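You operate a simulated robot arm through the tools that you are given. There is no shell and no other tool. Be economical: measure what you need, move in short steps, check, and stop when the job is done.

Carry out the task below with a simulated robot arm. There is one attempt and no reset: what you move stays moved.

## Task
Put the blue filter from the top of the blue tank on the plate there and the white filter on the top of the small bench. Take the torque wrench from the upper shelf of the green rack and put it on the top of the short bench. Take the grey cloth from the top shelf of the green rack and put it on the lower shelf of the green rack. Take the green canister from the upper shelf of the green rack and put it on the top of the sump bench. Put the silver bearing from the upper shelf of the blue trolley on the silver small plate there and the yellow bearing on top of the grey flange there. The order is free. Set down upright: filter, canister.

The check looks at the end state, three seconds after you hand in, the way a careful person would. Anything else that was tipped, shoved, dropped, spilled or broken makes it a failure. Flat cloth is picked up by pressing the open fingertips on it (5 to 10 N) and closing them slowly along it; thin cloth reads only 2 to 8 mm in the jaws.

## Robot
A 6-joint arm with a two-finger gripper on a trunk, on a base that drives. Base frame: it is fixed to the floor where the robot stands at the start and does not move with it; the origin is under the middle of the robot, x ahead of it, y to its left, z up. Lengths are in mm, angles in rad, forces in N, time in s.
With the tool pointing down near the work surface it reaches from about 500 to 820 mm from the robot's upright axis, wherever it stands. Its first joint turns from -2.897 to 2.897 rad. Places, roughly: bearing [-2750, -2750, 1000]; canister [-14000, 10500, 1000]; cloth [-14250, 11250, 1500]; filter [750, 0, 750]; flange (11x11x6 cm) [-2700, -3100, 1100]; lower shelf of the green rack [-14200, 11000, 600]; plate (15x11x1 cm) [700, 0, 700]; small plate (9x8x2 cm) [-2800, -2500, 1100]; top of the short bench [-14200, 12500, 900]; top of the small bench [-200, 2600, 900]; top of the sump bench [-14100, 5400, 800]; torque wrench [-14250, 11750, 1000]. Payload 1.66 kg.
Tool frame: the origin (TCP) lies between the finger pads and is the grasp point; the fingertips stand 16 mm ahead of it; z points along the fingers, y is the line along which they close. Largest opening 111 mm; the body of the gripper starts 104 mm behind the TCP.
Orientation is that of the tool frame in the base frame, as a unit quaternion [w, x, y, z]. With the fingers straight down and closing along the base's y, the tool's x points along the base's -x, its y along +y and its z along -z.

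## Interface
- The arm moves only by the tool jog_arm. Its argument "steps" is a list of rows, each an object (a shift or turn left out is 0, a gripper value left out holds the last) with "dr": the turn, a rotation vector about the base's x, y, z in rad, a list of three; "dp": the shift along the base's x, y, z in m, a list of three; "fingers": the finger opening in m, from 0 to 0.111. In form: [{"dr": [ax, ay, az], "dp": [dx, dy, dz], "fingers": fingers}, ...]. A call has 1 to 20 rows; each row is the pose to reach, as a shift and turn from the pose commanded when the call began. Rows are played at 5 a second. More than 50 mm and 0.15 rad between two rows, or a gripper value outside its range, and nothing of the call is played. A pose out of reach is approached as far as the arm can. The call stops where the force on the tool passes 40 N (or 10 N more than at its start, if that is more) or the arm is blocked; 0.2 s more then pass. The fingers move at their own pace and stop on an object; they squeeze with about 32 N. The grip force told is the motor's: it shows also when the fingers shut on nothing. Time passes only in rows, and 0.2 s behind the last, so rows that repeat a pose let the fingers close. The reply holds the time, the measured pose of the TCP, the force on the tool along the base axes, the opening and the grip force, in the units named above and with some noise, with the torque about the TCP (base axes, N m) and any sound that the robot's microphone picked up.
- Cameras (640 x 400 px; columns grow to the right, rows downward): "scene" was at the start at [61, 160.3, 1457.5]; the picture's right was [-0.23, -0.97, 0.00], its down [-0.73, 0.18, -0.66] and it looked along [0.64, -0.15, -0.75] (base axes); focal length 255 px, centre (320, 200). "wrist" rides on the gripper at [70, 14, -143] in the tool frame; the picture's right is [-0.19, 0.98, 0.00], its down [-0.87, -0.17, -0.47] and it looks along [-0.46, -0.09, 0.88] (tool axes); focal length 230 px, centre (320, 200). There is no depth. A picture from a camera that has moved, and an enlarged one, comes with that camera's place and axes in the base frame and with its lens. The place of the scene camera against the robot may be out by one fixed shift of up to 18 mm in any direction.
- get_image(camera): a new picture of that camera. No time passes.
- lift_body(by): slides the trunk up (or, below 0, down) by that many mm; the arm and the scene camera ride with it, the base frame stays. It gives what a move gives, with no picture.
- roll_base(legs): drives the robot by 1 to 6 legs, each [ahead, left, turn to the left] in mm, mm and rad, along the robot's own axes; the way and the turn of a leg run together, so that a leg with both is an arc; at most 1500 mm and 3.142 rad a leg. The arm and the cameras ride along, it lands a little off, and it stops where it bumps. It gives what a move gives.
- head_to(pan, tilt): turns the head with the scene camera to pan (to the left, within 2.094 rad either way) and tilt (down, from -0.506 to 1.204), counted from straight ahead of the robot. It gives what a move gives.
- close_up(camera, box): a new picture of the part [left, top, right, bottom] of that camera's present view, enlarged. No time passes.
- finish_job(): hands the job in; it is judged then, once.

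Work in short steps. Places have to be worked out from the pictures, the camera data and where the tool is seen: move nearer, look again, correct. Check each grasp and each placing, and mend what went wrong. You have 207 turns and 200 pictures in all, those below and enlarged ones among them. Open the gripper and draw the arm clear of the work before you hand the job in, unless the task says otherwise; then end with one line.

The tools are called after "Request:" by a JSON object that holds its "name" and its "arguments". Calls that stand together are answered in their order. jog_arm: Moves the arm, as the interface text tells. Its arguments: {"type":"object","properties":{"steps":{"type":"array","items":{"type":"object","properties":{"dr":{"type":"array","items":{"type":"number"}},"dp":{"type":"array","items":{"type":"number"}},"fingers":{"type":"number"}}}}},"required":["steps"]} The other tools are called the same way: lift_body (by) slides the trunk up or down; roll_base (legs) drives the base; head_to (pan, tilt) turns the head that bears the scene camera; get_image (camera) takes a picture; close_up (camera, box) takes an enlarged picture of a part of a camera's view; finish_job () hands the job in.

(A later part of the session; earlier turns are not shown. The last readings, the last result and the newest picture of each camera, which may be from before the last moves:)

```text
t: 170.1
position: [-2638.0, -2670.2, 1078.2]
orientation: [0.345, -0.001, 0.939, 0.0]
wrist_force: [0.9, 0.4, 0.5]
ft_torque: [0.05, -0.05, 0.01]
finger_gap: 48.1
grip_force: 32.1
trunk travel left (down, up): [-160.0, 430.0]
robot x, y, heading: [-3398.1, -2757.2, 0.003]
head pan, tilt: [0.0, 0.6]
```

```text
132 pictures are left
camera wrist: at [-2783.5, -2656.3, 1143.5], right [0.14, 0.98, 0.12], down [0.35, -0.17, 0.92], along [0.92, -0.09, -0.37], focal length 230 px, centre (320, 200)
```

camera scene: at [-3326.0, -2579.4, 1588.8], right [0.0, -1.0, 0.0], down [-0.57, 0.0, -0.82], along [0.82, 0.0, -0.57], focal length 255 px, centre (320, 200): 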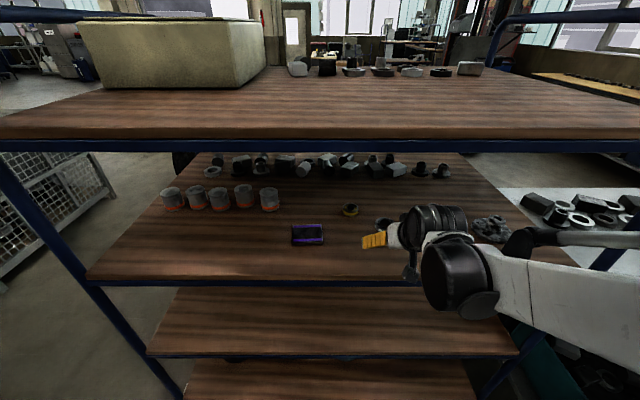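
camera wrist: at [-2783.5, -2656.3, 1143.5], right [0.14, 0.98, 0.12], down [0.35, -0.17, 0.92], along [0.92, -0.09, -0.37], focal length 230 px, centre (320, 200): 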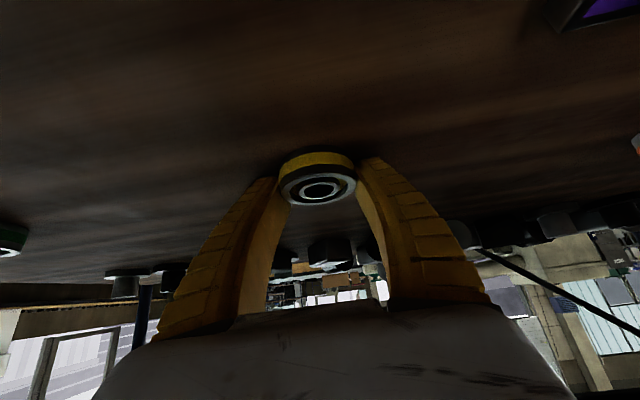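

The yellow bearing is gripped (48 mm). I'll lift it and pull back toward the front of the shelf.

Request:
{"name": "jog_arm", "arguments": {"steps": [{"dp": [0, 0, 0.02]}, {"dp": [-0.01, 0, 0.05]}, {"dp": [-0.05, -0.01, 0.075]}, {"dp": [-0.09, -0.02, 0.085]}, {"dp": [-0.13, -0.03, 0.085]}, {"dp": [-0.15, -0.04, 0.085]}]}}

Request:
{"name": "roll_base", "arguments": {"legs": [[0, -150, 0]]}}

Request:
{"name": "get_image", "arguments": {"camera": "wrist"}}

Request:
{"name": "get_image", "arguments": {"camera": "scene"}}

```text
t: 170.8
position: [-2684.0, -2676.6, 1145.9]
orientation: [0.348, -0.001, 0.938, 0.001]
wrist_force: [-3.6, -0.9, 0.0]
ft_torque: [0.09, -0.14, 0.07]
finger_gap: 47.6
grip_force: 32.3
trunk travel left (down, up): [-160.0, 430.0]
robot x, y, heading: [-3402.8, -2759.2, 0.0]
head pan, tilt: [0.0, 0.6]
stopped in row 3: the force on the tool passed its limit at 63 N (the readings are from after the stop); the commanded pose is now the measured one
```

```text
t: 172.2
position: [-2674.2, -2825.1, 1138.9]
orientation: [0.345, 0.0, 0.939, 0.0]
wrist_force: [0.0, -0.7, -0.9]
ft_torque: [0.01, -0.03, 0.02]
finger_gap: 47.4
grip_force: 31.9
trunk travel left (down, up): [-160.0, 430.0]
robot x, y, heading: [-3397.4, -2911.0, 0.004]
head pan, tilt: [0.0, 0.6]
```

```text
131 pictures are left
camera wrist: at [-2819.8, -2810.8, 1202.0], right [0.14, 0.98, 0.12], down [0.36, -0.17, 0.92], along [0.92, -0.09, -0.37], focal length 230 px, centre (320, 200)
```

wrist: 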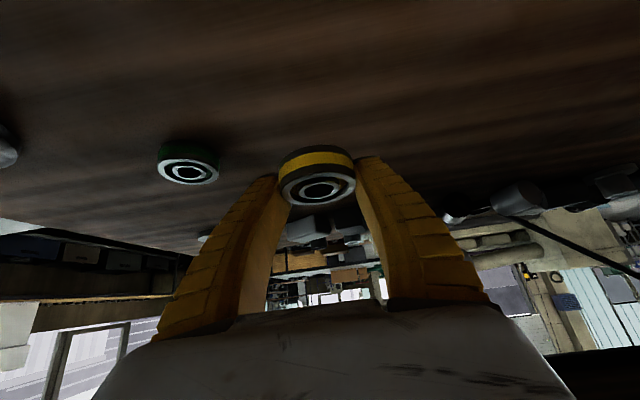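

```text
130 pictures are left
camera scene: at [-3326.3, -2728.7, 1589.0], right [0.0, -1.0, 0.0], down [-0.56, 0.0, -0.83], along [0.83, 0.0, -0.56], focal length 255 px, centre (320, 200)
```

scene: 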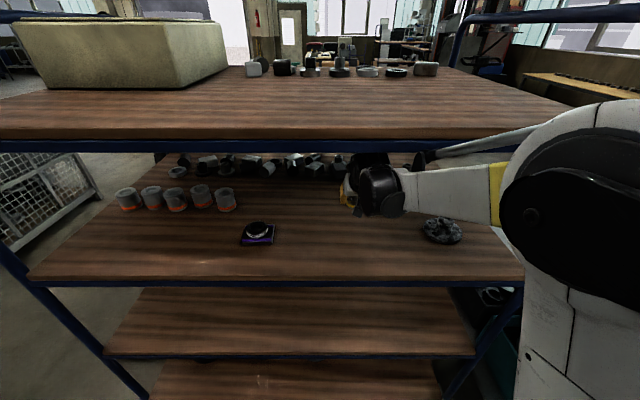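

While rising deep inside, the wrist touched the underside of the top shelf; the grip and the items look intact. I'll go lower to z≈1118 and pull back to x≈-2800.

Request:
{"name": "jog_arm", "arguments": {"steps": [{"dp": [-0.01, 0, -0.02]}, {"dp": [-0.05, 0, -0.02]}, {"dp": [-0.09, 0, -0.01]}, {"dp": [-0.13, -0.02, 0]}, {"dp": [-0.15, -0.05, 0.0]}]}}

Request:
{"name": "get_image", "arguments": {"camera": "wrist"}}

Request:
{"name": "close_up", "arguments": {"camera": "scene", "box": [220, 180, 500, 290]}}

```text
t: 173.4
position: [-2826.9, -2875.1, 1137.1]
orientation: [0.344, -0.001, 0.939, 0.001]
wrist_force: [-0.2, 0.1, -2.2]
ft_torque: [0.04, -0.02, -0.05]
finger_gap: 47.1
grip_force: 31.7
trunk travel left (down, up): [-160.0, 430.0]
robot x, y, heading: [-3401.9, -2906.4, -0.004]
head pan, tilt: [0.0, 0.6]
```

```text
129 pictures are left
camera wrist: at [-2971.8, -2862.3, 1201.5], right [0.14, 0.98, 0.12], down [0.36, -0.17, 0.92], along [0.92, -0.09, -0.37], focal length 230 px, centre (320, 200)
```

wrist: 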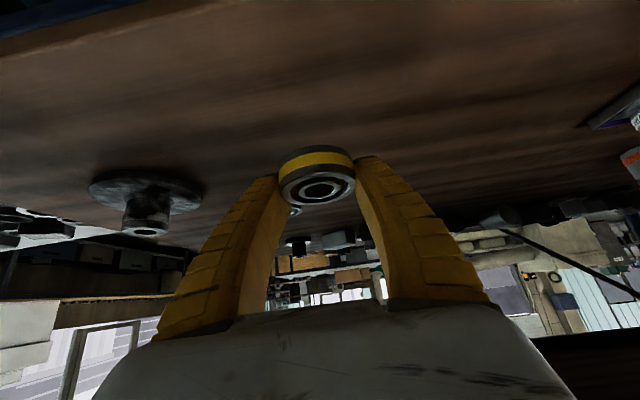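

```text
2.29 times, centred on (360, 235) of scene
camera zoom: at [-3326.8, -2728.1, 1588.9], right [0.0, -1.0, 0.0], down [-0.56, 0.0, -0.83], along [0.83, 0.0, -0.56], focal length 583 px, centre (229, 120)
```

zoom: 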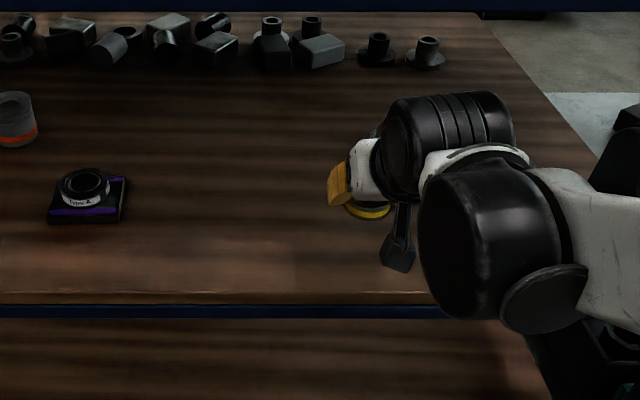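

Flange hub estimates: (-2760,-3075) from the wrist, (-2742,-3092) from the scene camera. I'll move sideways toward it for a better view, raising a little since we're near the front.

Request:
{"name": "jog_arm", "arguments": {"steps": [{"dp": [-0.02, -0.04, 0.01]}, {"dp": [-0.04, -0.08, 0.03]}, {"dp": [-0.04, -0.12, 0.04]}, {"dp": [-0.04, -0.16, 0.04]}, {"dp": [-0.04, -0.19, 0.04]}]}}

Request:
{"name": "get_image", "arguments": {"camera": "wrist"}}

Request:
{"name": "get_image", "arguments": {"camera": "scene"}}

```text
t: 174.6
position: [-2865.0, -3063.5, 1180.3]
orientation: [0.345, -0.002, 0.939, 0.0]
wrist_force: [-0.5, -0.3, -1.3]
ft_torque: [0.0, -0.01, 0.0]
finger_gap: 47.3
grip_force: 32.1
trunk travel left (down, up): [-160.0, 430.0]
robot x, y, heading: [-3400.6, -2910.6, -0.001]
head pan, tilt: [0.0, 0.6]
```

```text
127 pictures are left
camera wrist: at [-3009.6, -3050.4, 1244.1], right [0.14, 0.98, 0.12], down [0.36, -0.17, 0.92], along [0.92, -0.09, -0.37], focal length 230 px, centre (320, 200)
```

wrist: 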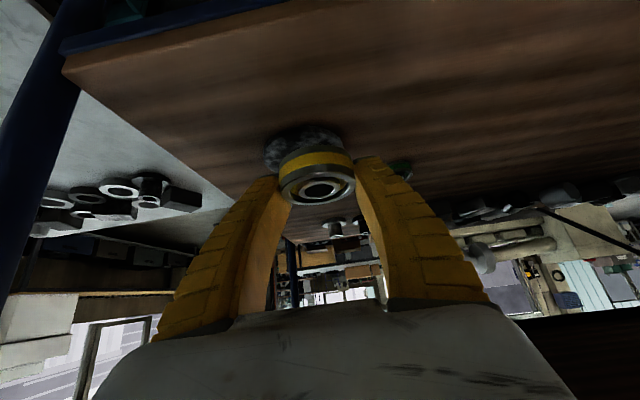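

```text
126 pictures are left
camera scene: at [-3326.1, -2728.1, 1588.9], right [0.0, -1.0, 0.0], down [-0.57, 0.0, -0.82], along [0.82, 0.0, -0.57], focal length 255 px, centre (320, 200)
```

scene: 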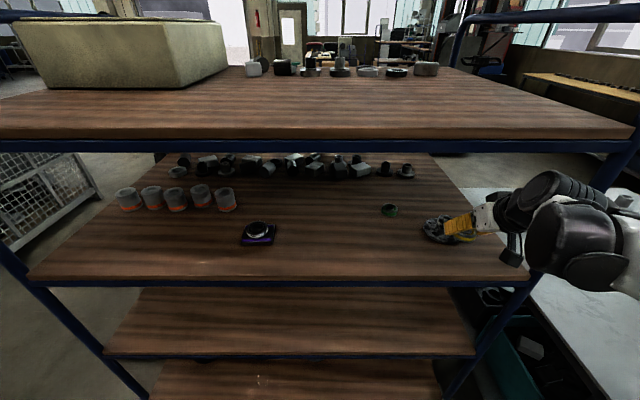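

I need an unobstructed view of the hub, so I'll shift 90 mm in +y and look.

Request:
{"name": "jog_arm", "arguments": {"steps": [{"dp": [0, 0.045, 0]}, {"dp": [0.02, 0.085, -0.01]}]}}

Request:
{"name": "get_image", "arguments": {"camera": "wrist"}}

Request:
{"name": "close_up", "arguments": {"camera": "scene", "box": [380, 180, 500, 280]}}

```text
t: 175.2
position: [-2844.7, -2979.0, 1170.2]
orientation: [0.345, -0.002, 0.939, 0.0]
wrist_force: [0.1, -0.1, -1.9]
ft_torque: [0.0, -0.02, 0.02]
finger_gap: 47.0
grip_force: 32.6
trunk travel left (down, up): [-160.0, 430.0]
robot x, y, heading: [-3397.4, -2903.8, 0.001]
head pan, tilt: [0.0, 0.6]
```

```text
125 pictures are left
camera wrist: at [-2989.7, -2964.2, 1233.5], right [0.14, 0.98, 0.12], down [0.36, -0.17, 0.92], along [0.92, -0.09, -0.37], focal length 230 px, centre (320, 200)
```

wrist: 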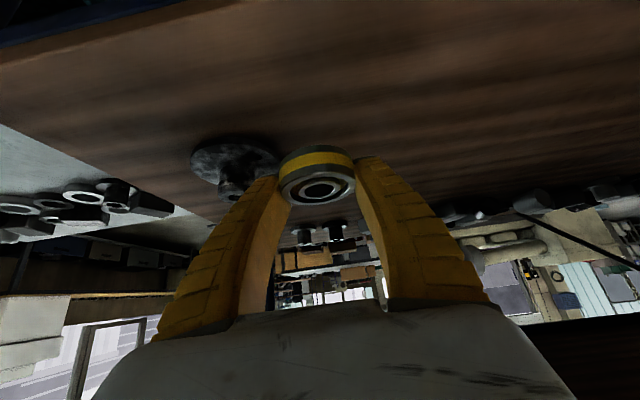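

```text
4.00 times, centred on (440, 230) of scene
camera zoom: at [-3325.5, -2727.3, 1588.7], right [0.0, -1.0, 0.0], down [-0.57, 0.0, -0.82], along [0.82, 0.0, -0.57], focal length 1021 px, centre (-160, 80)
```

zoom: 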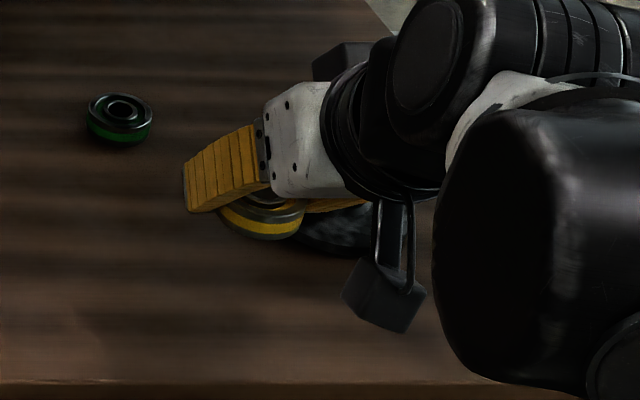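

Hub centre estimate is (-2757,-3085), top z≈1112. The earlier touch was most likely the elbow against the top shelf's lip. I'll pull the hand outside so I can lower the trunk and get a lower elbow.

Request:
{"name": "jog_arm", "arguments": {"steps": [{"dp": [-0.045, 0, 0.01]}, {"dp": [-0.09, 0, 0.01]}, {"dp": [-0.135, 0, 0.01]}, {"dp": [-0.175, 0, 0.01]}]}}

```text
t: 176.2
position: [-3020.1, -2978.7, 1178.7]
orientation: [0.345, -0.002, 0.939, 0.001]
wrist_force: [0.3, -0.7, -2.2]
ft_torque: [-0.01, -0.02, -0.02]
finger_gap: 47.2
grip_force: 31.4
trunk travel left (down, up): [-160.0, 430.0]
robot x, y, heading: [-3401.1, -2906.8, 0.002]
head pan, tilt: [0.0, 0.6]
```

Request:
{"name": "roll_base", "arguments": {"legs": [[-70, 0, 0]]}}

Request:
{"name": "lift_body", "arguments": {"by": -150}}

```text
t: 177.2
position: [-3088.5, -2979.3, 1179.3]
orientation: [0.345, 0.0, 0.939, 0.0]
wrist_force: [-0.3, -0.4, -1.1]
ft_torque: [0.02, -0.06, 0.0]
finger_gap: 47.1
grip_force: 32.4
trunk travel left (down, up): [-160.0, 430.0]
robot x, y, heading: [-3466.8, -2905.3, -0.006]
head pan, tilt: [0.0, 0.6]
```

```text
t: 179.0
position: [-3089.4, -2979.6, 1029.5]
orientation: [0.346, -0.001, 0.938, 0.0]
wrist_force: [0.3, 0.0, -1.6]
ft_torque: [0.01, 0.01, -0.01]
finger_gap: 47.1
grip_force: 31.7
trunk travel left (down, up): [-10.0, 580.0]
robot x, y, heading: [-3469.6, -2909.2, 0.004]
head pan, tilt: [0.0, 0.6]
```

The trunk is low. I'll raise the hand to z≈1150 outside the shelf, align y to -3085, and look.

Request:
{"name": "jog_arm", "arguments": {"steps": [{"dp": [0, -0.02, 0.04]}, {"dp": [0, -0.04, 0.08]}, {"dp": [0.01, -0.065, 0.12]}, {"dp": [0.04, -0.09, 0.125]}, {"dp": [0.08, -0.106, 0.125]}, {"dp": [0.125, -0.106, 0.125]}, {"dp": [0.17, -0.106, 0.125]}]}}

Request:
{"name": "get_image", "arguments": {"camera": "scene"}}

Request:
{"name": "get_image", "arguments": {"camera": "wrist"}}

```text
t: 180.6
position: [-2919.1, -3086.9, 1151.0]
orientation: [0.345, -0.001, 0.939, 0.0]
wrist_force: [0.5, 0.7, -1.5]
ft_torque: [0.01, -0.03, 0.0]
finger_gap: 47.3
grip_force: 31.6
trunk travel left (down, up): [-10.0, 580.0]
robot x, y, heading: [-3469.8, -2905.5, 0.002]
head pan, tilt: [0.0, 0.6]
```

```text
123 pictures are left
camera scene: at [-3396.1, -2727.9, 1438.8], right [0.0, -1.0, 0.0], down [-0.57, 0.0, -0.82], along [0.82, 0.0, -0.57], focal length 255 px, centre (320, 200)
```

scene: 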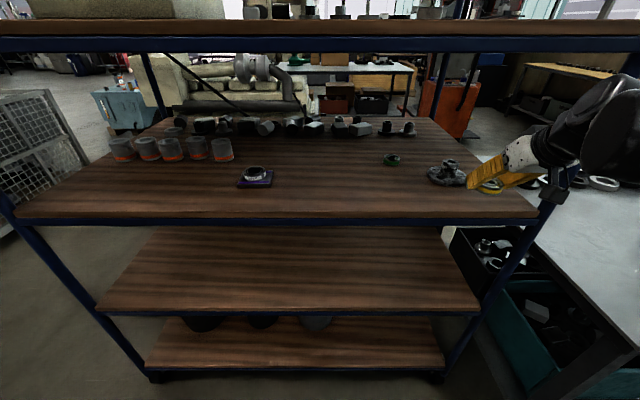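

```text
122 pictures are left
camera wrist: at [-3063.7, -3073.5, 1215.0], right [0.14, 0.98, 0.12], down [0.36, -0.17, 0.92], along [0.92, -0.09, -0.37], focal length 230 px, centre (320, 200)
```

wrist: 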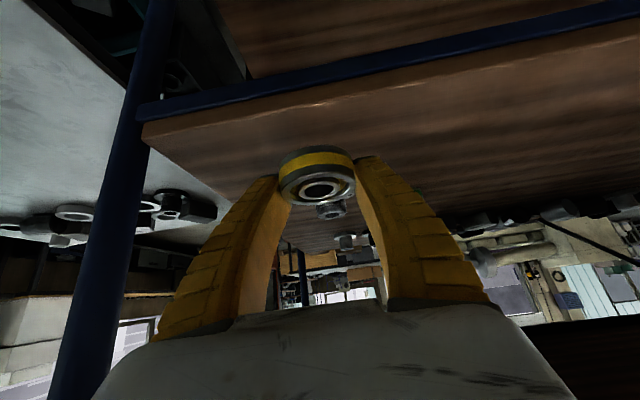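

The hub top is visible just beyond the ring, lined up at y≈-3087. I'll advance at this height, with a stop on the way.

Request:
{"name": "jog_arm", "arguments": {"steps": [{"dp": [0.04, 0, 0]}, {"dp": [0.08, 0, 0]}, {"dp": [0.11, 0, 0]}]}}

Request:
{"name": "get_image", "arguments": {"camera": "wrist"}}

Request:
{"name": "close_up", "arguments": {"camera": "scene", "box": [400, 110, 560, 210]}}

```text
t: 181.4
position: [-2810.0, -3084.6, 1154.9]
orientation: [0.344, -0.002, 0.939, 0.001]
wrist_force: [-0.9, 0.5, -2.6]
ft_torque: [0.0, 0.0, 0.01]
finger_gap: 47.0
grip_force: 31.5
trunk travel left (down, up): [-10.0, 580.0]
robot x, y, heading: [-3469.5, -2904.5, -0.001]
head pan, tilt: [0.0, 0.6]
```

```text
121 pictures are left
camera wrist: at [-2955.2, -3071.8, 1218.4], right [0.14, 0.98, 0.12], down [0.36, -0.17, 0.92], along [0.92, -0.09, -0.37], focal length 230 px, centre (320, 200)
```

wrist: 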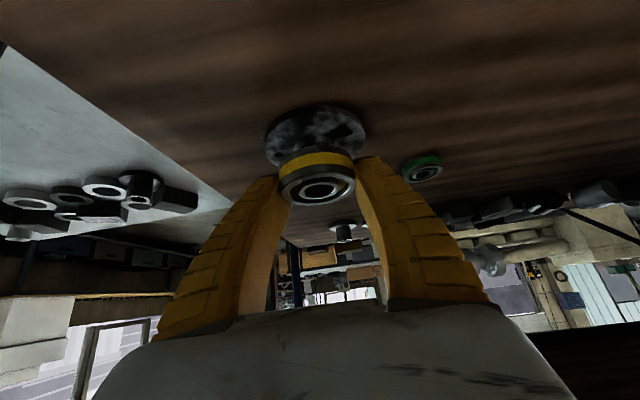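

```text
4.00 times, centred on (480, 160) of scene
camera zoom: at [-3396.1, -2727.8, 1438.8], right [0.0, -1.0, 0.0], down [-0.57, 0.0, -0.82], along [0.82, 0.0, -0.57], focal length 1021 px, centre (-320, 360)
```

zoom: 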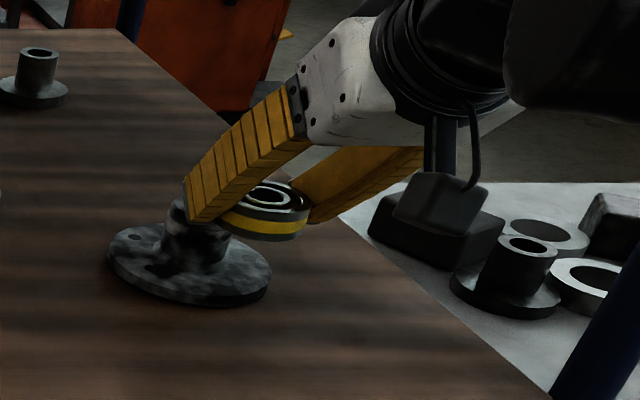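

The flange disc centre is confirmed at about (-2757,-3086). I'll advance the last 60 mm, keeping the height.

Request:
{"name": "jog_arm", "arguments": {"steps": [{"dp": [0.03, -0.001, 0]}, {"dp": [0.06, -0.001, 0]}]}}

Request:
{"name": "get_image", "arguments": {"camera": "wrist"}}

Request:
{"name": "close_up", "arguments": {"camera": "scene", "box": [400, 110, 560, 210]}}

```text
t: 182.0
position: [-2748.8, -3085.7, 1155.1]
orientation: [0.344, -0.001, 0.939, 0.0]
wrist_force: [-0.1, 0.4, -1.6]
ft_torque: [-0.01, -0.01, -0.02]
finger_gap: 47.2
grip_force: 32.0
trunk travel left (down, up): [-10.0, 580.0]
robot x, y, heading: [-3472.3, -2905.0, 0.003]
head pan, tilt: [0.0, 0.6]
```

```text
119 pictures are left
camera wrist: at [-2893.4, -3073.8, 1218.4], right [0.14, 0.98, 0.12], down [0.36, -0.17, 0.92], along [0.92, -0.09, -0.37], focal length 230 px, centre (320, 200)
```

wrist: 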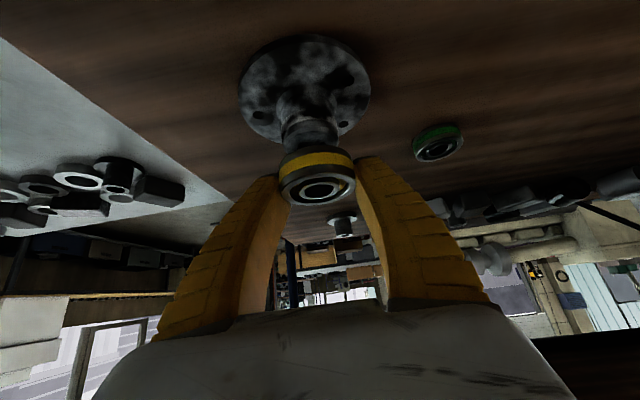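

```text
4.00 times, centred on (480, 160) of scene
camera zoom: at [-3395.7, -2728.0, 1438.8], right [0.0, -1.0, 0.0], down [-0.57, 0.0, -0.82], along [0.82, 0.0, -0.57], focal length 1021 px, centre (-320, 360)
```

zoom: 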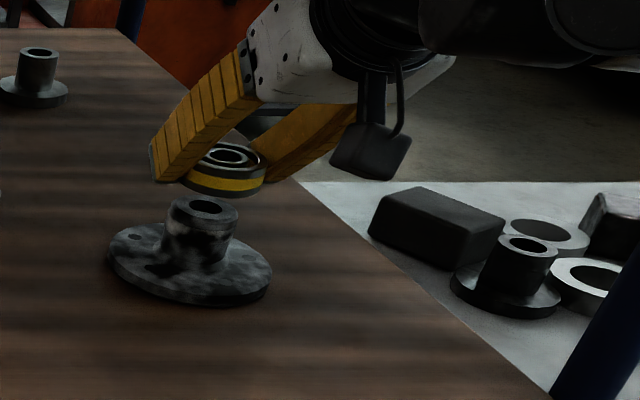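

It's a clear view: the ring hovers about 20 mm above the hub. I'll lower 13 mm and compare again.

Request:
{"name": "jog_arm", "arguments": {"steps": [{"dp": [0.003, 0.002, -0.006]}, {"dp": [0.003, 0.002, -0.013]}]}}

Request:
{"name": "close_up", "arguments": {"camera": "scene", "box": [420, 130, 500, 190]}}

Request:
{"name": "get_image", "arguments": {"camera": "wrist"}}

```text
t: 182.6
position: [-2747.1, -3084.8, 1141.4]
orientation: [0.345, -0.001, 0.939, 0.001]
wrist_force: [-0.2, 0.3, -3.0]
ft_torque: [0.01, -0.02, -0.02]
finger_gap: 47.0
grip_force: 32.3
trunk travel left (down, up): [-10.0, 580.0]
robot x, y, heading: [-3473.5, -2907.3, 0.001]
head pan, tilt: [0.0, 0.6]
```

```text
6.67 times, centred on (460, 160) of scene
camera zoom: at [-3396.2, -2727.8, 1438.8], right [0.0, -1.0, 0.0], down [-0.57, 0.0, -0.82], along [0.82, 0.0, -0.57], focal length 1702 px, centre (-613, 467)
```

zoom: 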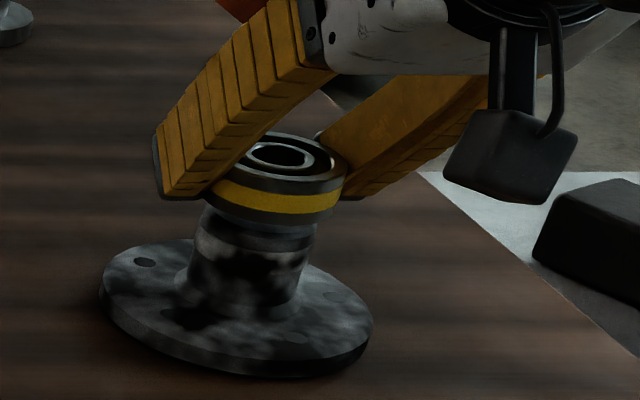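

```text
116 pictures are left
camera wrist: at [-2892.0, -3071.0, 1205.3], right [0.14, 0.98, 0.12], down [0.36, -0.17, 0.92], along [0.92, -0.09, -0.37], focal length 230 px, centre (320, 200)
```

wrist: 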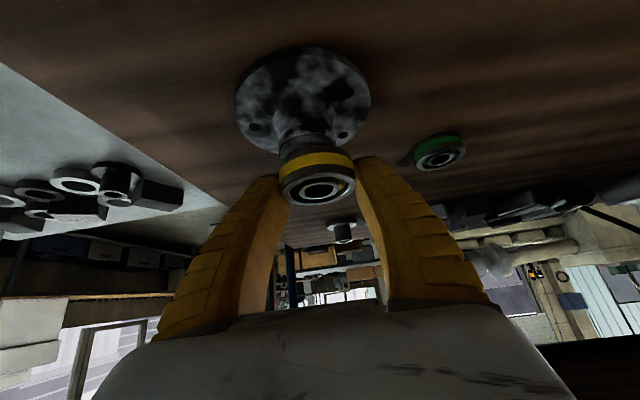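

The ring is now nearly coaxial; the two views differ by only a few mm. I'll shift +4 mm in x and lower to contact.

Request:
{"name": "jog_arm", "arguments": {"steps": [{"dp": [0.004, 0, -0.001]}, {"dp": [0.004, 0, -0.003]}, {"dp": [0.004, 0, -0.005]}, {"dp": [0.004, 0, -0.006]}, {"dp": [0.004, 0, -0.006]}]}}

```text
t: 183.8
position: [-2741.8, -3084.8, 1134.6]
orientation: [0.345, -0.001, 0.939, 0.0]
wrist_force: [-0.6, -0.5, -1.8]
ft_torque: [0.0, -0.03, -0.02]
finger_gap: 47.1
grip_force: 32.1
trunk travel left (down, up): [-10.0, 580.0]
robot x, y, heading: [-3472.9, -2904.0, -0.003]
head pan, tilt: [0.0, 0.6]
```

Request:
{"name": "jog_arm", "arguments": {"steps": [{"dp": [0, 0, -0.001]}, {"dp": [0, 0, -0.002]}, {"dp": [0, 0, -0.003]}, {"dp": [0, 0, -0.003]}]}}

Request:
{"name": "close_up", "arguments": {"camera": "scene", "box": [420, 130, 500, 190]}}

```text
t: 184.8
position: [-2741.7, -3085.0, 1132.3]
orientation: [0.345, -0.001, 0.939, 0.0]
wrist_force: [0.2, -0.2, -1.9]
ft_torque: [0.0, 0.02, 0.01]
finger_gap: 47.0
grip_force: 31.9
trunk travel left (down, up): [-10.0, 580.0]
robot x, y, heading: [-3468.6, -2907.3, 0.004]
head pan, tilt: [0.0, 0.6]
```

```text
6.67 times, centred on (460, 160) of scene
camera zoom: at [-3396.3, -2727.8, 1438.9], right [0.0, -1.0, 0.0], down [-0.57, 0.0, -0.82], along [0.82, 0.0, -0.57], focal length 1702 px, centre (-613, 467)
```

zoom: 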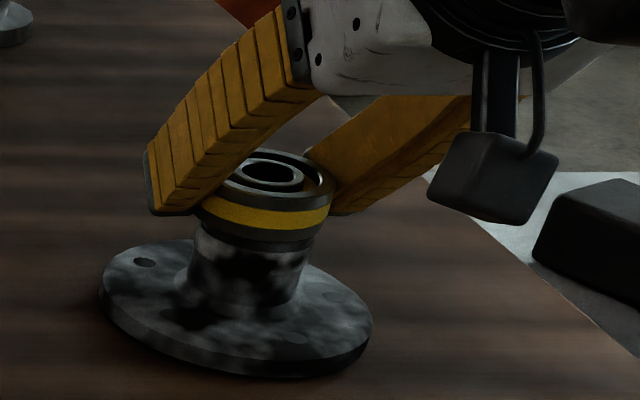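

It is nicely centred. I'll keep creeping down.

Request:
{"name": "jog_arm", "arguments": {"steps": [{"dp": [0, 0.001, -0.001]}, {"dp": [0, 0.001, -0.002]}, {"dp": [0, 0.001, -0.003]}, {"dp": [0, 0.001, -0.004]}, {"dp": [0, 0.001, -0.004]}]}}

```text
t: 186.0
position: [-2743.7, -3083.5, 1128.6]
orientation: [0.346, 0.0, 0.938, 0.0]
wrist_force: [7.2, -3.7, 23.3]
ft_torque: [-0.12, -0.2, 0.14]
finger_gap: 48.4
grip_force: 32.0
trunk travel left (down, up): [-10.0, 580.0]
robot x, y, heading: [-3468.1, -2905.5, 0.002]
head pan, tilt: [0.0, 0.6]
```

That is contact. I'll ease 1 mm, open, rise straight a little, then back out.

Request:
{"name": "jog_arm", "arguments": {"steps": [{"dp": [0, 0, 0.001]}, {"dp": [0, 0, 0.001], "fingers": 0.06}, {"dp": [0, 0, 0.001], "fingers": 0.085}, {"dp": [0, 0, 0.001]}, {"dp": [-0.01, 0, 0.015]}, {"dp": [-0.04, 0, 0.025]}, {"dp": [-0.08, 0, 0.025]}, {"dp": [-0.12, 0, 0.025]}, {"dp": [-0.16, 0, 0.025]}]}}

Request:
{"name": "close_up", "arguments": {"camera": "scene", "box": [220, 110, 540, 230]}}

Request:
{"name": "get_image", "arguments": {"camera": "wrist"}}

```text
t: 188.0
position: [-2902.2, -3080.6, 1152.6]
orientation: [0.344, -0.001, 0.939, -0.001]
wrist_force: [0.3, -0.1, -0.4]
ft_torque: [-0.03, -0.01, 0.03]
finger_gap: 86.2
grip_force: 0.7
trunk travel left (down, up): [-10.0, 580.0]
robot x, y, heading: [-3469.7, -2907.2, -0.001]
head pan, tilt: [0.0, 0.6]
```

```text
2.00 times, centred on (380, 170) of scene
camera zoom: at [-3396.7, -2727.7, 1438.9], right [0.0, -1.0, 0.0], down [-0.56, 0.0, -0.83], along [0.83, 0.0, -0.56], focal length 510 px, centre (200, 260)
```

zoom: 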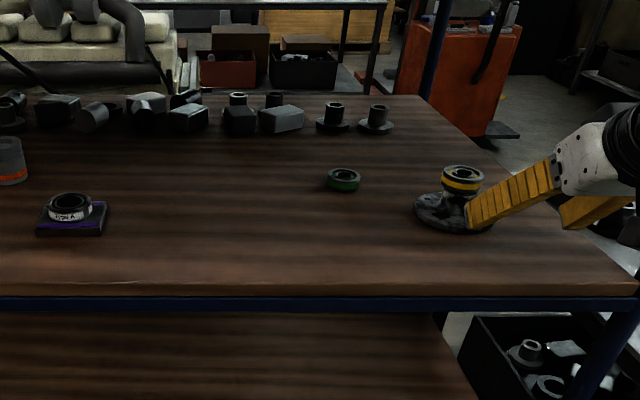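

```text
113 pictures are left
camera wrist: at [-3048.2, -3068.0, 1216.9], right [0.14, 0.98, 0.12], down [0.36, -0.17, 0.92], along [0.92, -0.09, -0.37], focal length 230 px, centre (320, 200)
```

wrist: 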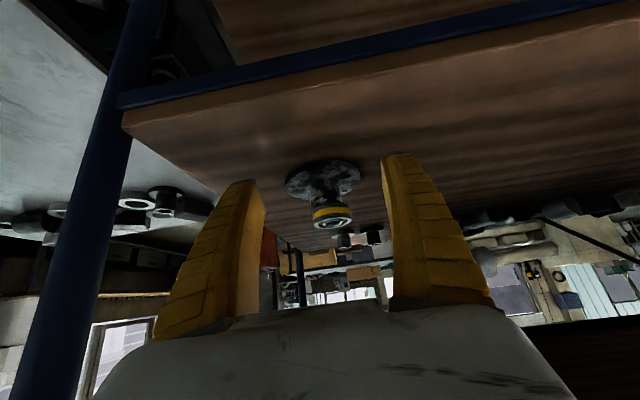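

Both bearings are placed. I'll back away from the trolley and look northwest to plan the long drive to the green rack.

Request:
{"name": "roll_base", "arguments": {"legs": [[-450, 0, 0]]}}

Request:
{"name": "lift_body", "arguments": {"by": 150}}

Request:
{"name": "head_to", "arguments": {"pan": 2.05, "tilt": 0.3}}

Request:
{"name": "get_image", "arguments": {"camera": "scene"}}

```text
t: 190.7
position: [-3348.3, -3082.1, 1153.6]
orientation: [0.344, 0.001, 0.939, 0.0]
wrist_force: [0.4, 0.1, -0.8]
ft_torque: [0.0, 0.0, -0.05]
finger_gap: 86.4
grip_force: 0.7
trunk travel left (down, up): [-10.0, 580.0]
robot x, y, heading: [-3917.1, -2908.8, 0.002]
head pan, tilt: [0.0, 0.6]
```

```text
t: 192.4
position: [-3347.1, -3083.1, 1303.4]
orientation: [0.344, 0.0, 0.939, 0.0]
wrist_force: [0.8, -0.5, -0.6]
ft_torque: [-0.01, -0.01, -0.03]
finger_gap: 86.1
grip_force: 1.3
trunk travel left (down, up): [-160.0, 430.0]
robot x, y, heading: [-3914.9, -2907.8, -0.005]
head pan, tilt: [0.0, 0.6]
```

```text
t: 194.4
position: [-3347.2, -3081.7, 1304.1]
orientation: [0.345, 0.0, 0.939, 0.0]
wrist_force: [0.0, 0.4, -0.2]
ft_torque: [-0.01, -0.05, 0.02]
finger_gap: 86.2
grip_force: 0.7
trunk travel left (down, up): [-160.0, 430.0]
robot x, y, heading: [-3917.8, -2909.1, -0.001]
head pan, tilt: [2.051, 0.3]
```

```text
112 pictures are left
camera scene: at [-3972.5, -2644.4, 1616.3], right [0.89, 0.46, 0.0], down [0.14, -0.26, -0.96], along [-0.44, 0.85, -0.3], focal length 255 px, centre (320, 200)
```

scene: 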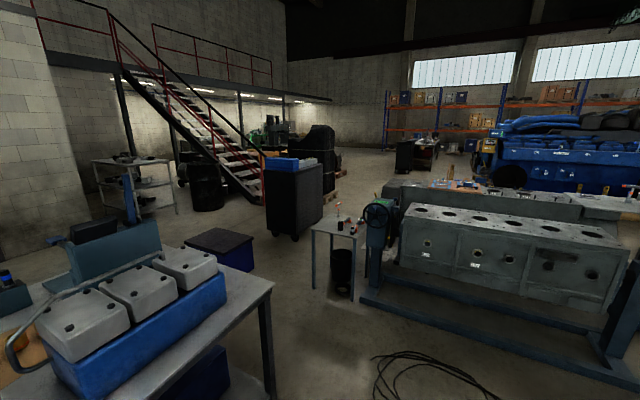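

The far green rack should lie beyond the gap between the blue bin/dark cabinet and the small vise table. I'll raise the trunk and move up between the table corner and the coil, then turn to face northwest.

Request:
{"name": "lift_body", "arguments": {"by": 150}}

Request:
{"name": "roll_base", "arguments": {"legs": [[-333, 600, 0], [0, 700, 0], [0, 0, 2.0]]}}

Request:
{"name": "head_to", "arguments": {"pan": 0.2, "tilt": 0.5}}

Request:
{"name": "get_image", "arguments": {"camera": "scene"}}

```text
t: 196.2
position: [-3347.2, -3081.7, 1451.7]
orientation: [0.344, 0.0, 0.939, 0.0]
wrist_force: [-0.6, 0.8, 0.1]
ft_torque: [-0.02, 0.01, -0.02]
finger_gap: 86.3
grip_force: 1.3
trunk travel left (down, up): [-310.0, 280.0]
robot x, y, heading: [-3917.4, -2905.8, -0.006]
head pan, tilt: [2.051, 0.3]
```

```text
t: 208.1
position: [-4280.6, -1016.1, 1453.3]
orientation: [-0.192, 0.778, -0.526, -0.285]
wrist_force: [-0.4, -0.7, -0.5]
ft_torque: [0.0, 0.01, 0.01]
finger_gap: 86.3
grip_force: 0.9
trunk travel left (down, up): [-310.0, 280.0]
robot x, y, heading: [-4232.9, -1606.9, 1.95]
head pan, tilt: [2.051, 0.3]
```

```text
t: 209.9
position: [-4281.0, -1015.2, 1453.7]
orientation: [-0.194, 0.778, -0.526, -0.285]
wrist_force: [0.8, 0.8, -0.1]
ft_torque: [-0.01, 0.0, 0.0]
finger_gap: 86.1
grip_force: 0.9
trunk travel left (down, up): [-310.0, 280.0]
robot x, y, heading: [-4232.7, -1610.1, 1.951]
head pan, tilt: [0.201, 0.499]
```

```text
111 pictures are left
camera scene: at [-4447.5, -1632.3, 1748.0], right [0.84, 0.55, 0.0], down [0.26, -0.4, -0.88], along [-0.48, 0.73, -0.48], focal length 255 px, centre (320, 200)
```

scene: 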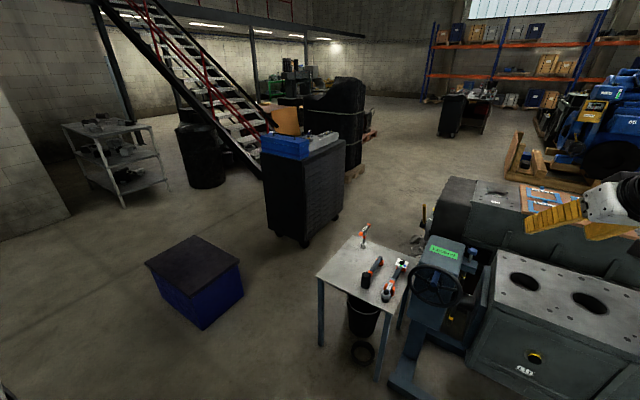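

The gap between the blue bin (-5850) and the table leg (-5034) is about 800 mm, so it's passable along x≈-5430. I'll straighten to heading 1.571 and move to its entrance.

Request:
{"name": "roll_base", "arguments": {"legs": [[0, 0, -0.38], [607, 1197, 0]]}}

Request:
{"name": "get_image", "arguments": {"camera": "scene"}}

```text
t: 217.9
position: [-5306.1, -438.9, 1452.3]
orientation: [-0.241, 0.672, -0.655, -0.247]
wrist_force: [0.6, -0.4, 0.3]
ft_torque: [0.01, 0.0, -0.01]
finger_gap: 86.2
grip_force: 1.4
trunk travel left (down, up): [-310.0, 280.0]
robot x, y, heading: [-5465.9, -1013.9, 1.597]
head pan, tilt: [0.201, 0.499]
```

```text
110 pictures are left
camera scene: at [-5672.0, -958.9, 1747.9], right [0.97, 0.22, 0.0], down [0.11, -0.47, -0.88], along [-0.2, 0.86, -0.48], focal length 255 px, centre (320, 200)
```

scene: 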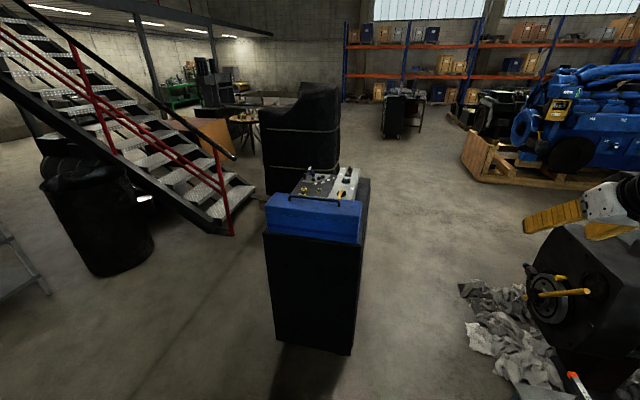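

The corridor between the cabinet (-5674) and the rags (-4920) is about 750 mm wide. I'll thread it in small legs and check midway.

Request:
{"name": "roll_base", "arguments": {"legs": [[0, 0, -0.026], [714, -26, 0], [350, -140, 0]]}}

Request:
{"name": "head_to", "arguments": {"pan": -0.1, "tilt": 0.8}}

Request:
{"name": "get_image", "arguments": {"camera": "scene"}}

```text
t: 224.1
position: [-5114.2, 611.6, 1453.2]
orientation: [0.245, -0.662, 0.666, 0.243]
wrist_force: [0.4, 0.8, 0.1]
ft_torque: [-0.01, 0.04, 0.01]
finger_gap: 86.4
grip_force: 0.8
trunk travel left (down, up): [-310.0, 280.0]
robot x, y, heading: [-5290.6, 43.0, 1.561]
head pan, tilt: [0.201, 0.499]
```

```text
t: 224.9
position: [-5114.4, 609.4, 1452.1]
orientation: [0.244, -0.662, 0.666, 0.243]
wrist_force: [0.1, 0.3, 0.1]
ft_torque: [-0.02, 0.04, 0.01]
finger_gap: 86.2
grip_force: 0.4
trunk travel left (down, up): [-310.0, 280.0]
robot x, y, heading: [-5295.4, 40.3, 1.566]
head pan, tilt: [-0.099, 0.799]
```

```text
109 pictures are left
camera scene: at [-5470.7, 93.0, 1722.0], right [0.99, -0.11, 0.0], down [-0.08, -0.71, -0.7], along [0.07, 0.69, -0.72], focal length 255 px, centre (320, 200)
```

scene: 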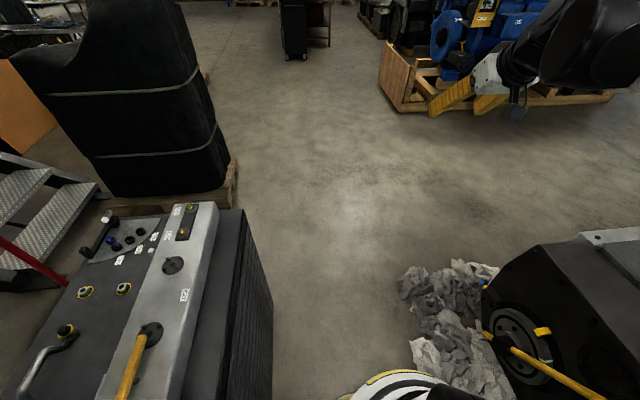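

The corridor is fine: rags at x≥-4890, cabinet at x≤-5714. I'll go straight out north, then slant left into the open floor and look ahead.

Request:
{"name": "roll_base", "arguments": {"legs": [[1450, 0, 0.005], [1300, 200, 0], [0, 0, 0.75]]}}

Request:
{"name": "head_to", "arguments": {"pan": 0.1, "tilt": 0.3}}

Request:
{"name": "get_image", "arguments": {"camera": "scene"}}

```text
t: 240.2
position: [-5707.2, 3325.3, 1452.3]
orientation: [-0.14, 0.857, -0.382, -0.314]
wrist_force: [-0.2, 0.6, 0.3]
ft_torque: [-0.02, 0.04, 0.03]
finger_gap: 86.3
grip_force: 0.7
trunk travel left (down, up): [-310.0, 280.0]
robot x, y, heading: [-5462.1, 2783.5, 2.305]
head pan, tilt: [-0.099, 0.799]
```

```text
t: 241.2
position: [-5707.6, 3326.0, 1454.2]
orientation: [-0.14, 0.857, -0.382, -0.314]
wrist_force: [-0.2, -0.1, 0.2]
ft_torque: [0.04, -0.02, 0.03]
finger_gap: 85.9
grip_force: 0.3
trunk travel left (down, up): [-310.0, 280.0]
robot x, y, heading: [-5458.5, 2792.0, 2.305]
head pan, tilt: [0.099, 0.3]
```

```text
108 pictures are left
camera scene: at [-5650.6, 2694.9, 1766.3], right [0.68, 0.74, 0.0], down [0.22, -0.2, -0.95], along [-0.7, 0.64, -0.3], focal length 255 px, centre (320, 200)
```

scene: 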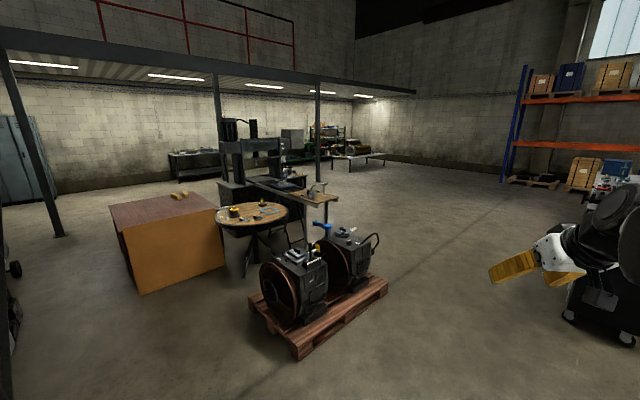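

The green rack is visible near the back wall and the route is open: pass right of the machine pallet, then diagonally NW. I'll drive four legs.

Request:
{"name": "roll_base", "arguments": {"legs": [[1231, -464, 0], [1231, -464, 0], [1461, 82, 0], [1461, 82, 0]]}}

Request:
{"name": "get_image", "arguments": {"camera": "scene"}}

```text
t: 267.7
position: [-8823.3, 7743.4, 1451.1]
orientation: [-0.132, 0.867, -0.359, -0.319]
wrist_force: [-0.3, 0.0, -0.8]
ft_torque: [-0.05, -0.02, 0.02]
finger_gap: 86.1
grip_force: 0.6
trunk travel left (down, up): [-310.0, 280.0]
robot x, y, heading: [-8547.7, 7215.3, 2.349]
head pan, tilt: [0.099, 0.3]
```

```text
107 pictures are left
camera scene: at [-8734.4, 7116.2, 1766.3], right [0.63, 0.77, 0.0], down [0.23, -0.19, -0.96], along [-0.74, 0.61, -0.3], focal length 255 px, centre (320, 200)
```

scene: 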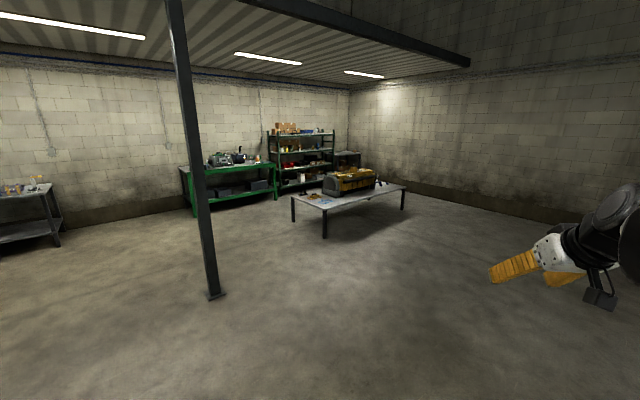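

The rack stands at the wall with a green workbench to its left and a table in front (x -12340..-11500, y≥9510). I'll turn to face west and drive to the lane between them at (-12950, 8950).

Request:
{"name": "roll_base", "arguments": {"legs": [[0, 0, 0.793], [1226, -642, 0], [1226, -642, 0], [975, -225, 0], [975, -225, 0]]}}

Request:
{"name": "head_to", "arguments": {"pan": -0.9, "tilt": 0.35}}

Request:
{"name": "get_image", "arguments": {"camera": "scene"}}

```text
t: 292.5
position: [-13533.8, 8926.1, 1452.8]
orientation: [0.012, 0.938, 0.031, -0.344]
wrist_force: [-0.3, 0.3, 0.2]
ft_torque: [0.03, 0.0, 0.0]
finger_gap: 86.2
grip_force: 1.3
trunk travel left (down, up): [-310.0, 280.0]
robot x, y, heading: [-12955.6, 8787.7, -3.076]
head pan, tilt: [0.099, 0.3]
```

```text
t: 293.8
position: [-13533.2, 8925.8, 1453.4]
orientation: [0.012, 0.938, 0.032, -0.344]
wrist_force: [-0.4, 0.4, 0.0]
ft_torque: [0.0, -0.01, 0.02]
finger_gap: 86.0
grip_force: 0.9
trunk travel left (down, up): [-310.0, 280.0]
robot x, y, heading: [-12956.6, 8790.6, -3.077]
head pan, tilt: [-0.901, 0.351]
```

```text
106 pictures are left
camera scene: at [-12980.3, 8656.2, 1761.6], right [0.74, 0.67, 0.0], down [0.23, -0.25, -0.94], along [-0.63, 0.7, -0.34], focal length 255 px, centre (320, 200)
```

scene: 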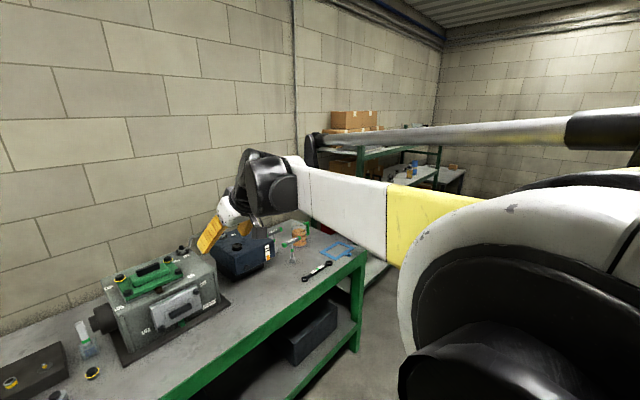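

The arm blocks this view, so I'll straighten and strafe north along x≈-12955 until I'm in front of the rack.

Request:
{"name": "roll_base", "arguments": {"legs": [[0, 0, -0.065], [0, -1050, 0], [0, -1000, 0]]}}

Request:
{"name": "head_to", "arguments": {"pan": 0.0, "tilt": 0.4}}

Request:
{"name": "get_image", "arguments": {"camera": "scene"}}

```text
t: 304.5
position: [-13515.2, 11021.0, 1452.8]
orientation: [0.0, 0.939, 0.0, -0.345]
wrist_force: [0.2, 0.8, -1.1]
ft_torque: [0.01, 0.0, 0.02]
finger_gap: 86.4
grip_force: 0.8
trunk travel left (down, up): [-310.0, 280.0]
robot x, y, heading: [-12948.2, 10845.1, 3.133]
head pan, tilt: [-0.901, 0.351]
```

```text
t: 305.7
position: [-13514.4, 11020.3, 1452.3]
orientation: [-0.001, 0.939, -0.001, -0.344]
wrist_force: [0.0, -0.9, 0.8]
ft_torque: [0.02, -0.05, -0.01]
finger_gap: 86.4
grip_force: 1.1
trunk travel left (down, up): [-310.0, 280.0]
robot x, y, heading: [-12947.4, 10845.9, 3.135]
head pan, tilt: [0.0, 0.4]
```

```text
105 pictures are left
camera scene: at [-13014.8, 10642.7, 1757.1], right [0.0, 1.0, 0.0], down [0.39, 0.0, -0.92], along [-0.92, 0.0, -0.39], focal length 255 px, centre (320, 200)
```

scene: 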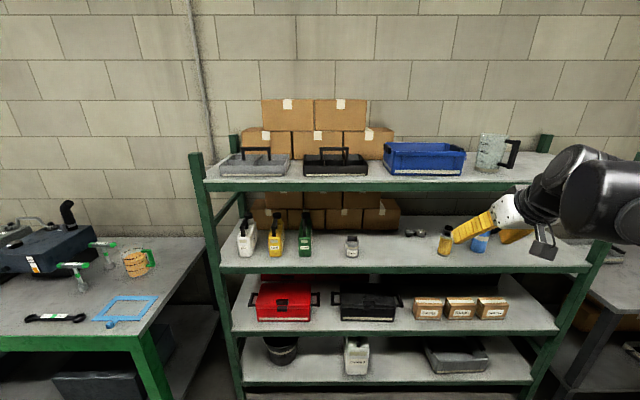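

The rack is in clear view: shelves at z≈232, 601 (lower), 1040 (upper) and 1425 (top), front x≈-13950. I'll enlarge the upper shelf and raise the trunk to see the top shelf.

Request:
{"name": "close_up", "arguments": {"camera": "scene", "box": [220, 190, 440, 330]}}

Request:
{"name": "lift_body", "arguments": {"by": 270}}

Request:
{"name": "get_image", "arguments": {"camera": "scene"}}

```text
2.86 times, centred on (330, 260) of scene
camera zoom: at [-13014.8, 10642.7, 1757.1], right [0.0, 1.0, 0.0], down [0.39, 0.0, -0.92], along [-0.92, 0.0, -0.39], focal length 729 px, centre (291, 29)
```

zoom: 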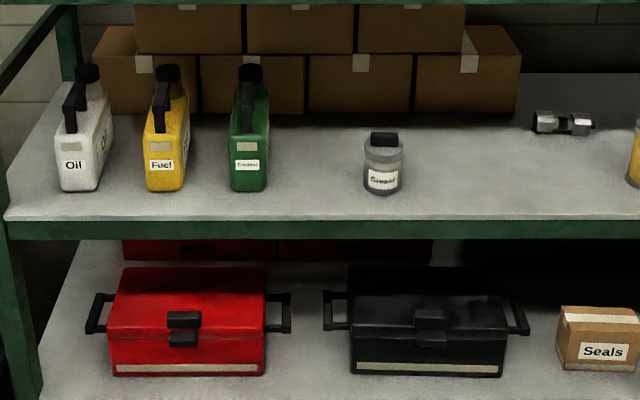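

```text
t: 308.4
position: [-13514.6, 11020.0, 1723.3]
orientation: [-0.002, 0.939, -0.001, -0.345]
wrist_force: [-0.1, 0.1, -0.8]
ft_torque: [0.0, -0.02, 0.01]
finger_gap: 86.5
grip_force: 1.0
trunk travel left (down, up): [-580.0, 10.0]
robot x, y, heading: [-12946.2, 10842.4, 3.141]
head pan, tilt: [0.0, 0.4]
```

```text
103 pictures are left
camera scene: at [-13014.8, 10642.6, 2027.0], right [0.0, 1.0, 0.0], down [0.39, 0.0, -0.92], along [-0.92, 0.0, -0.39], focal length 255 px, centre (320, 200)
```

scene: 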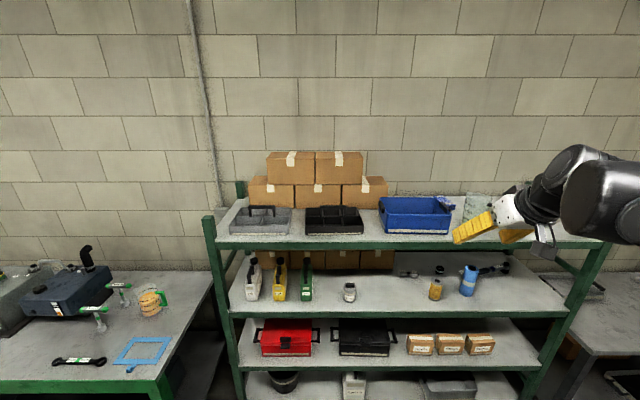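

Request:
{"name": "close_up", "arguments": {"camera": "scene", "box": [360, 170, 560, 310]}}

```text
2.86 times, centred on (460, 240) of scene
camera zoom: at [-13014.8, 10642.6, 2027.0], right [0.0, 1.0, 0.0], down [0.39, 0.0, -0.92], along [-0.92, 0.0, -0.39], focal length 729 px, centre (-80, 86)
```

zoom: 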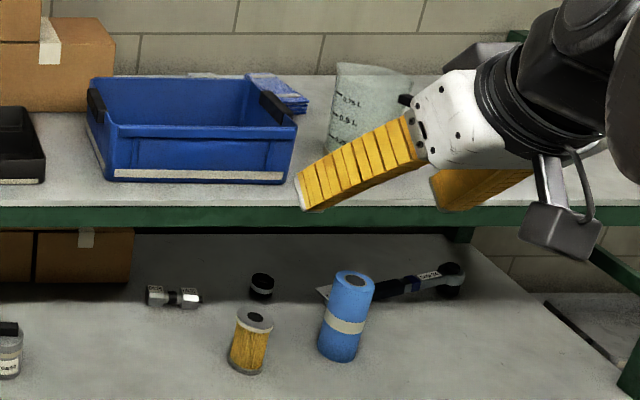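

The top shelf holds a blue crate and a measuring jug; the cloth may be behind or in the crate. The torque wrench lies along y at about (-14260,11480..11780) on the upper shelf. I'll drive in so the wrist camera can look down on the top shelf.

Request:
{"name": "roll_base", "arguments": {"legs": [[600, -150, 0]]}}

Request:
{"name": "get_image", "arguments": {"camera": "wrist"}}

Request:
{"name": "head_to", "arguments": {"pan": -0.5, "tilt": 0.7}}

Request:
{"name": "get_image", "arguments": {"camera": "scene"}}

```text
t: 311.9
position: [-14109.5, 11180.0, 1722.6]
orientation: [-0.002, 0.939, -0.004, -0.344]
wrist_force: [0.7, -0.6, 1.0]
ft_torque: [0.04, -0.01, 0.0]
finger_gap: 86.2
grip_force: 0.3
trunk travel left (down, up): [-580.0, 10.0]
robot x, y, heading: [-13545.0, 10997.1, 3.128]
head pan, tilt: [0.0, 0.4]
```

```text
101 pictures are left
camera wrist: at [-13963.5, 11165.7, 1787.0], right [-0.15, -0.98, 0.12], down [-0.35, 0.17, 0.92], along [-0.92, 0.1, -0.37], focal length 230 px, centre (320, 200)
```

wrist: 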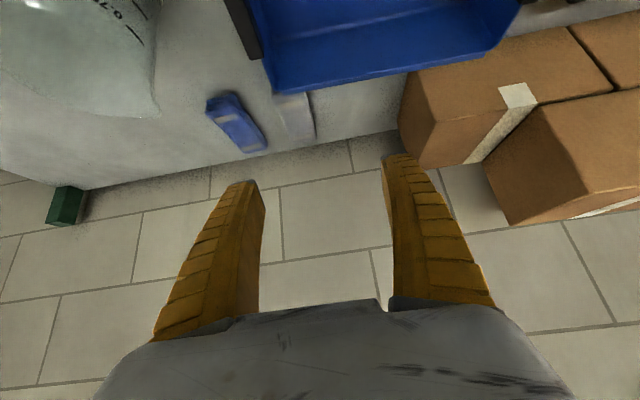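

```text
t: 312.8
position: [-14108.8, 11180.6, 1723.4]
orientation: [-0.002, 0.939, -0.004, -0.345]
wrist_force: [0.7, -0.4, 0.5]
ft_torque: [0.0, -0.02, -0.02]
finger_gap: 86.2
grip_force: 1.3
trunk travel left (down, up): [-580.0, 10.0]
robot x, y, heading: [-13544.0, 11000.2, 3.132]
head pan, tilt: [-0.499, 0.7]
```

```text
100 pictures are left
camera scene: at [-13593.6, 10838.2, 2000.3], right [0.49, 0.87, 0.0], down [0.56, -0.31, -0.77], along [-0.67, 0.37, -0.64], focal length 255 px, centre (320, 200)
```

scene: 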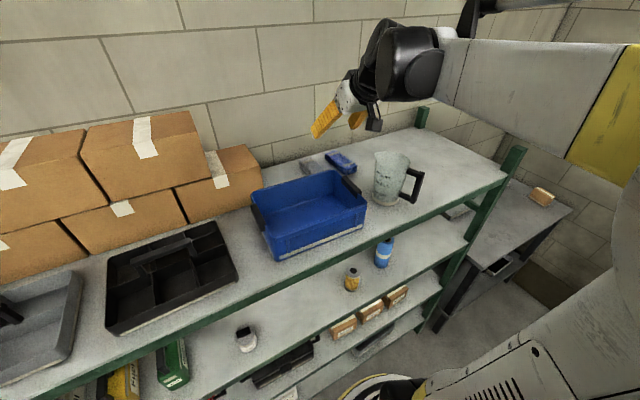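

Behind the crate there are two small folded pieces, one blue and one grey. I'll enlarge both views.

Request:
{"name": "close_up", "arguments": {"camera": "scene", "box": [270, 130, 390, 210]}}

Request:
{"name": "close_up", "arguments": {"camera": "wrist", "box": [180, 60, 380, 180]}}

```text
5.00 times, centred on (330, 170) of scene
camera zoom: at [-13593.6, 10838.2, 2000.3], right [0.49, 0.87, 0.0], down [0.56, -0.31, -0.77], along [-0.67, 0.37, -0.64], focal length 1276 px, centre (270, 350)
```

zoom: 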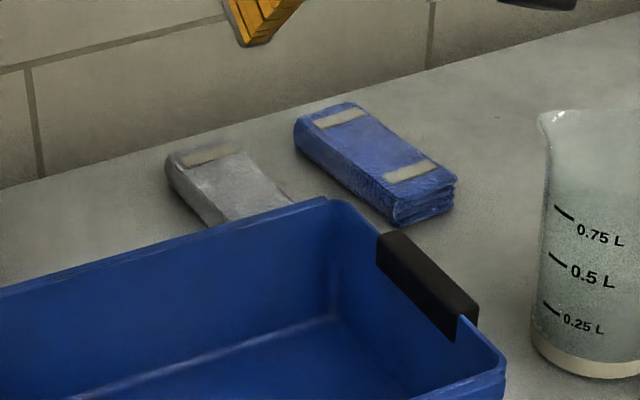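

```text
3.20 times, centred on (280, 120) of wrist
camera zoom: at [-13963.2, 11165.5, 1787.1], right [-0.15, -0.98, 0.12], down [-0.35, 0.17, 0.92], along [-0.92, 0.1, -0.37], focal length 736 px, centre (448, 456)
```

zoom: 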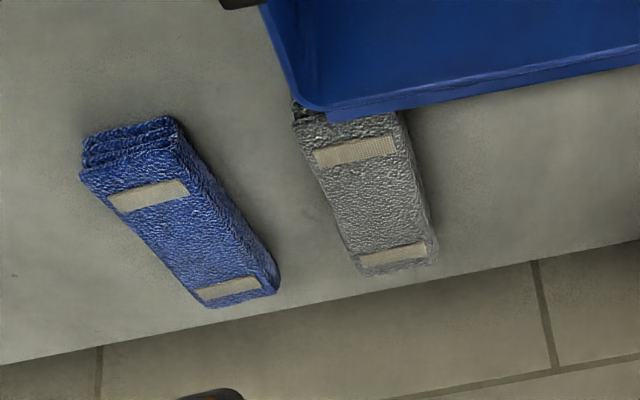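

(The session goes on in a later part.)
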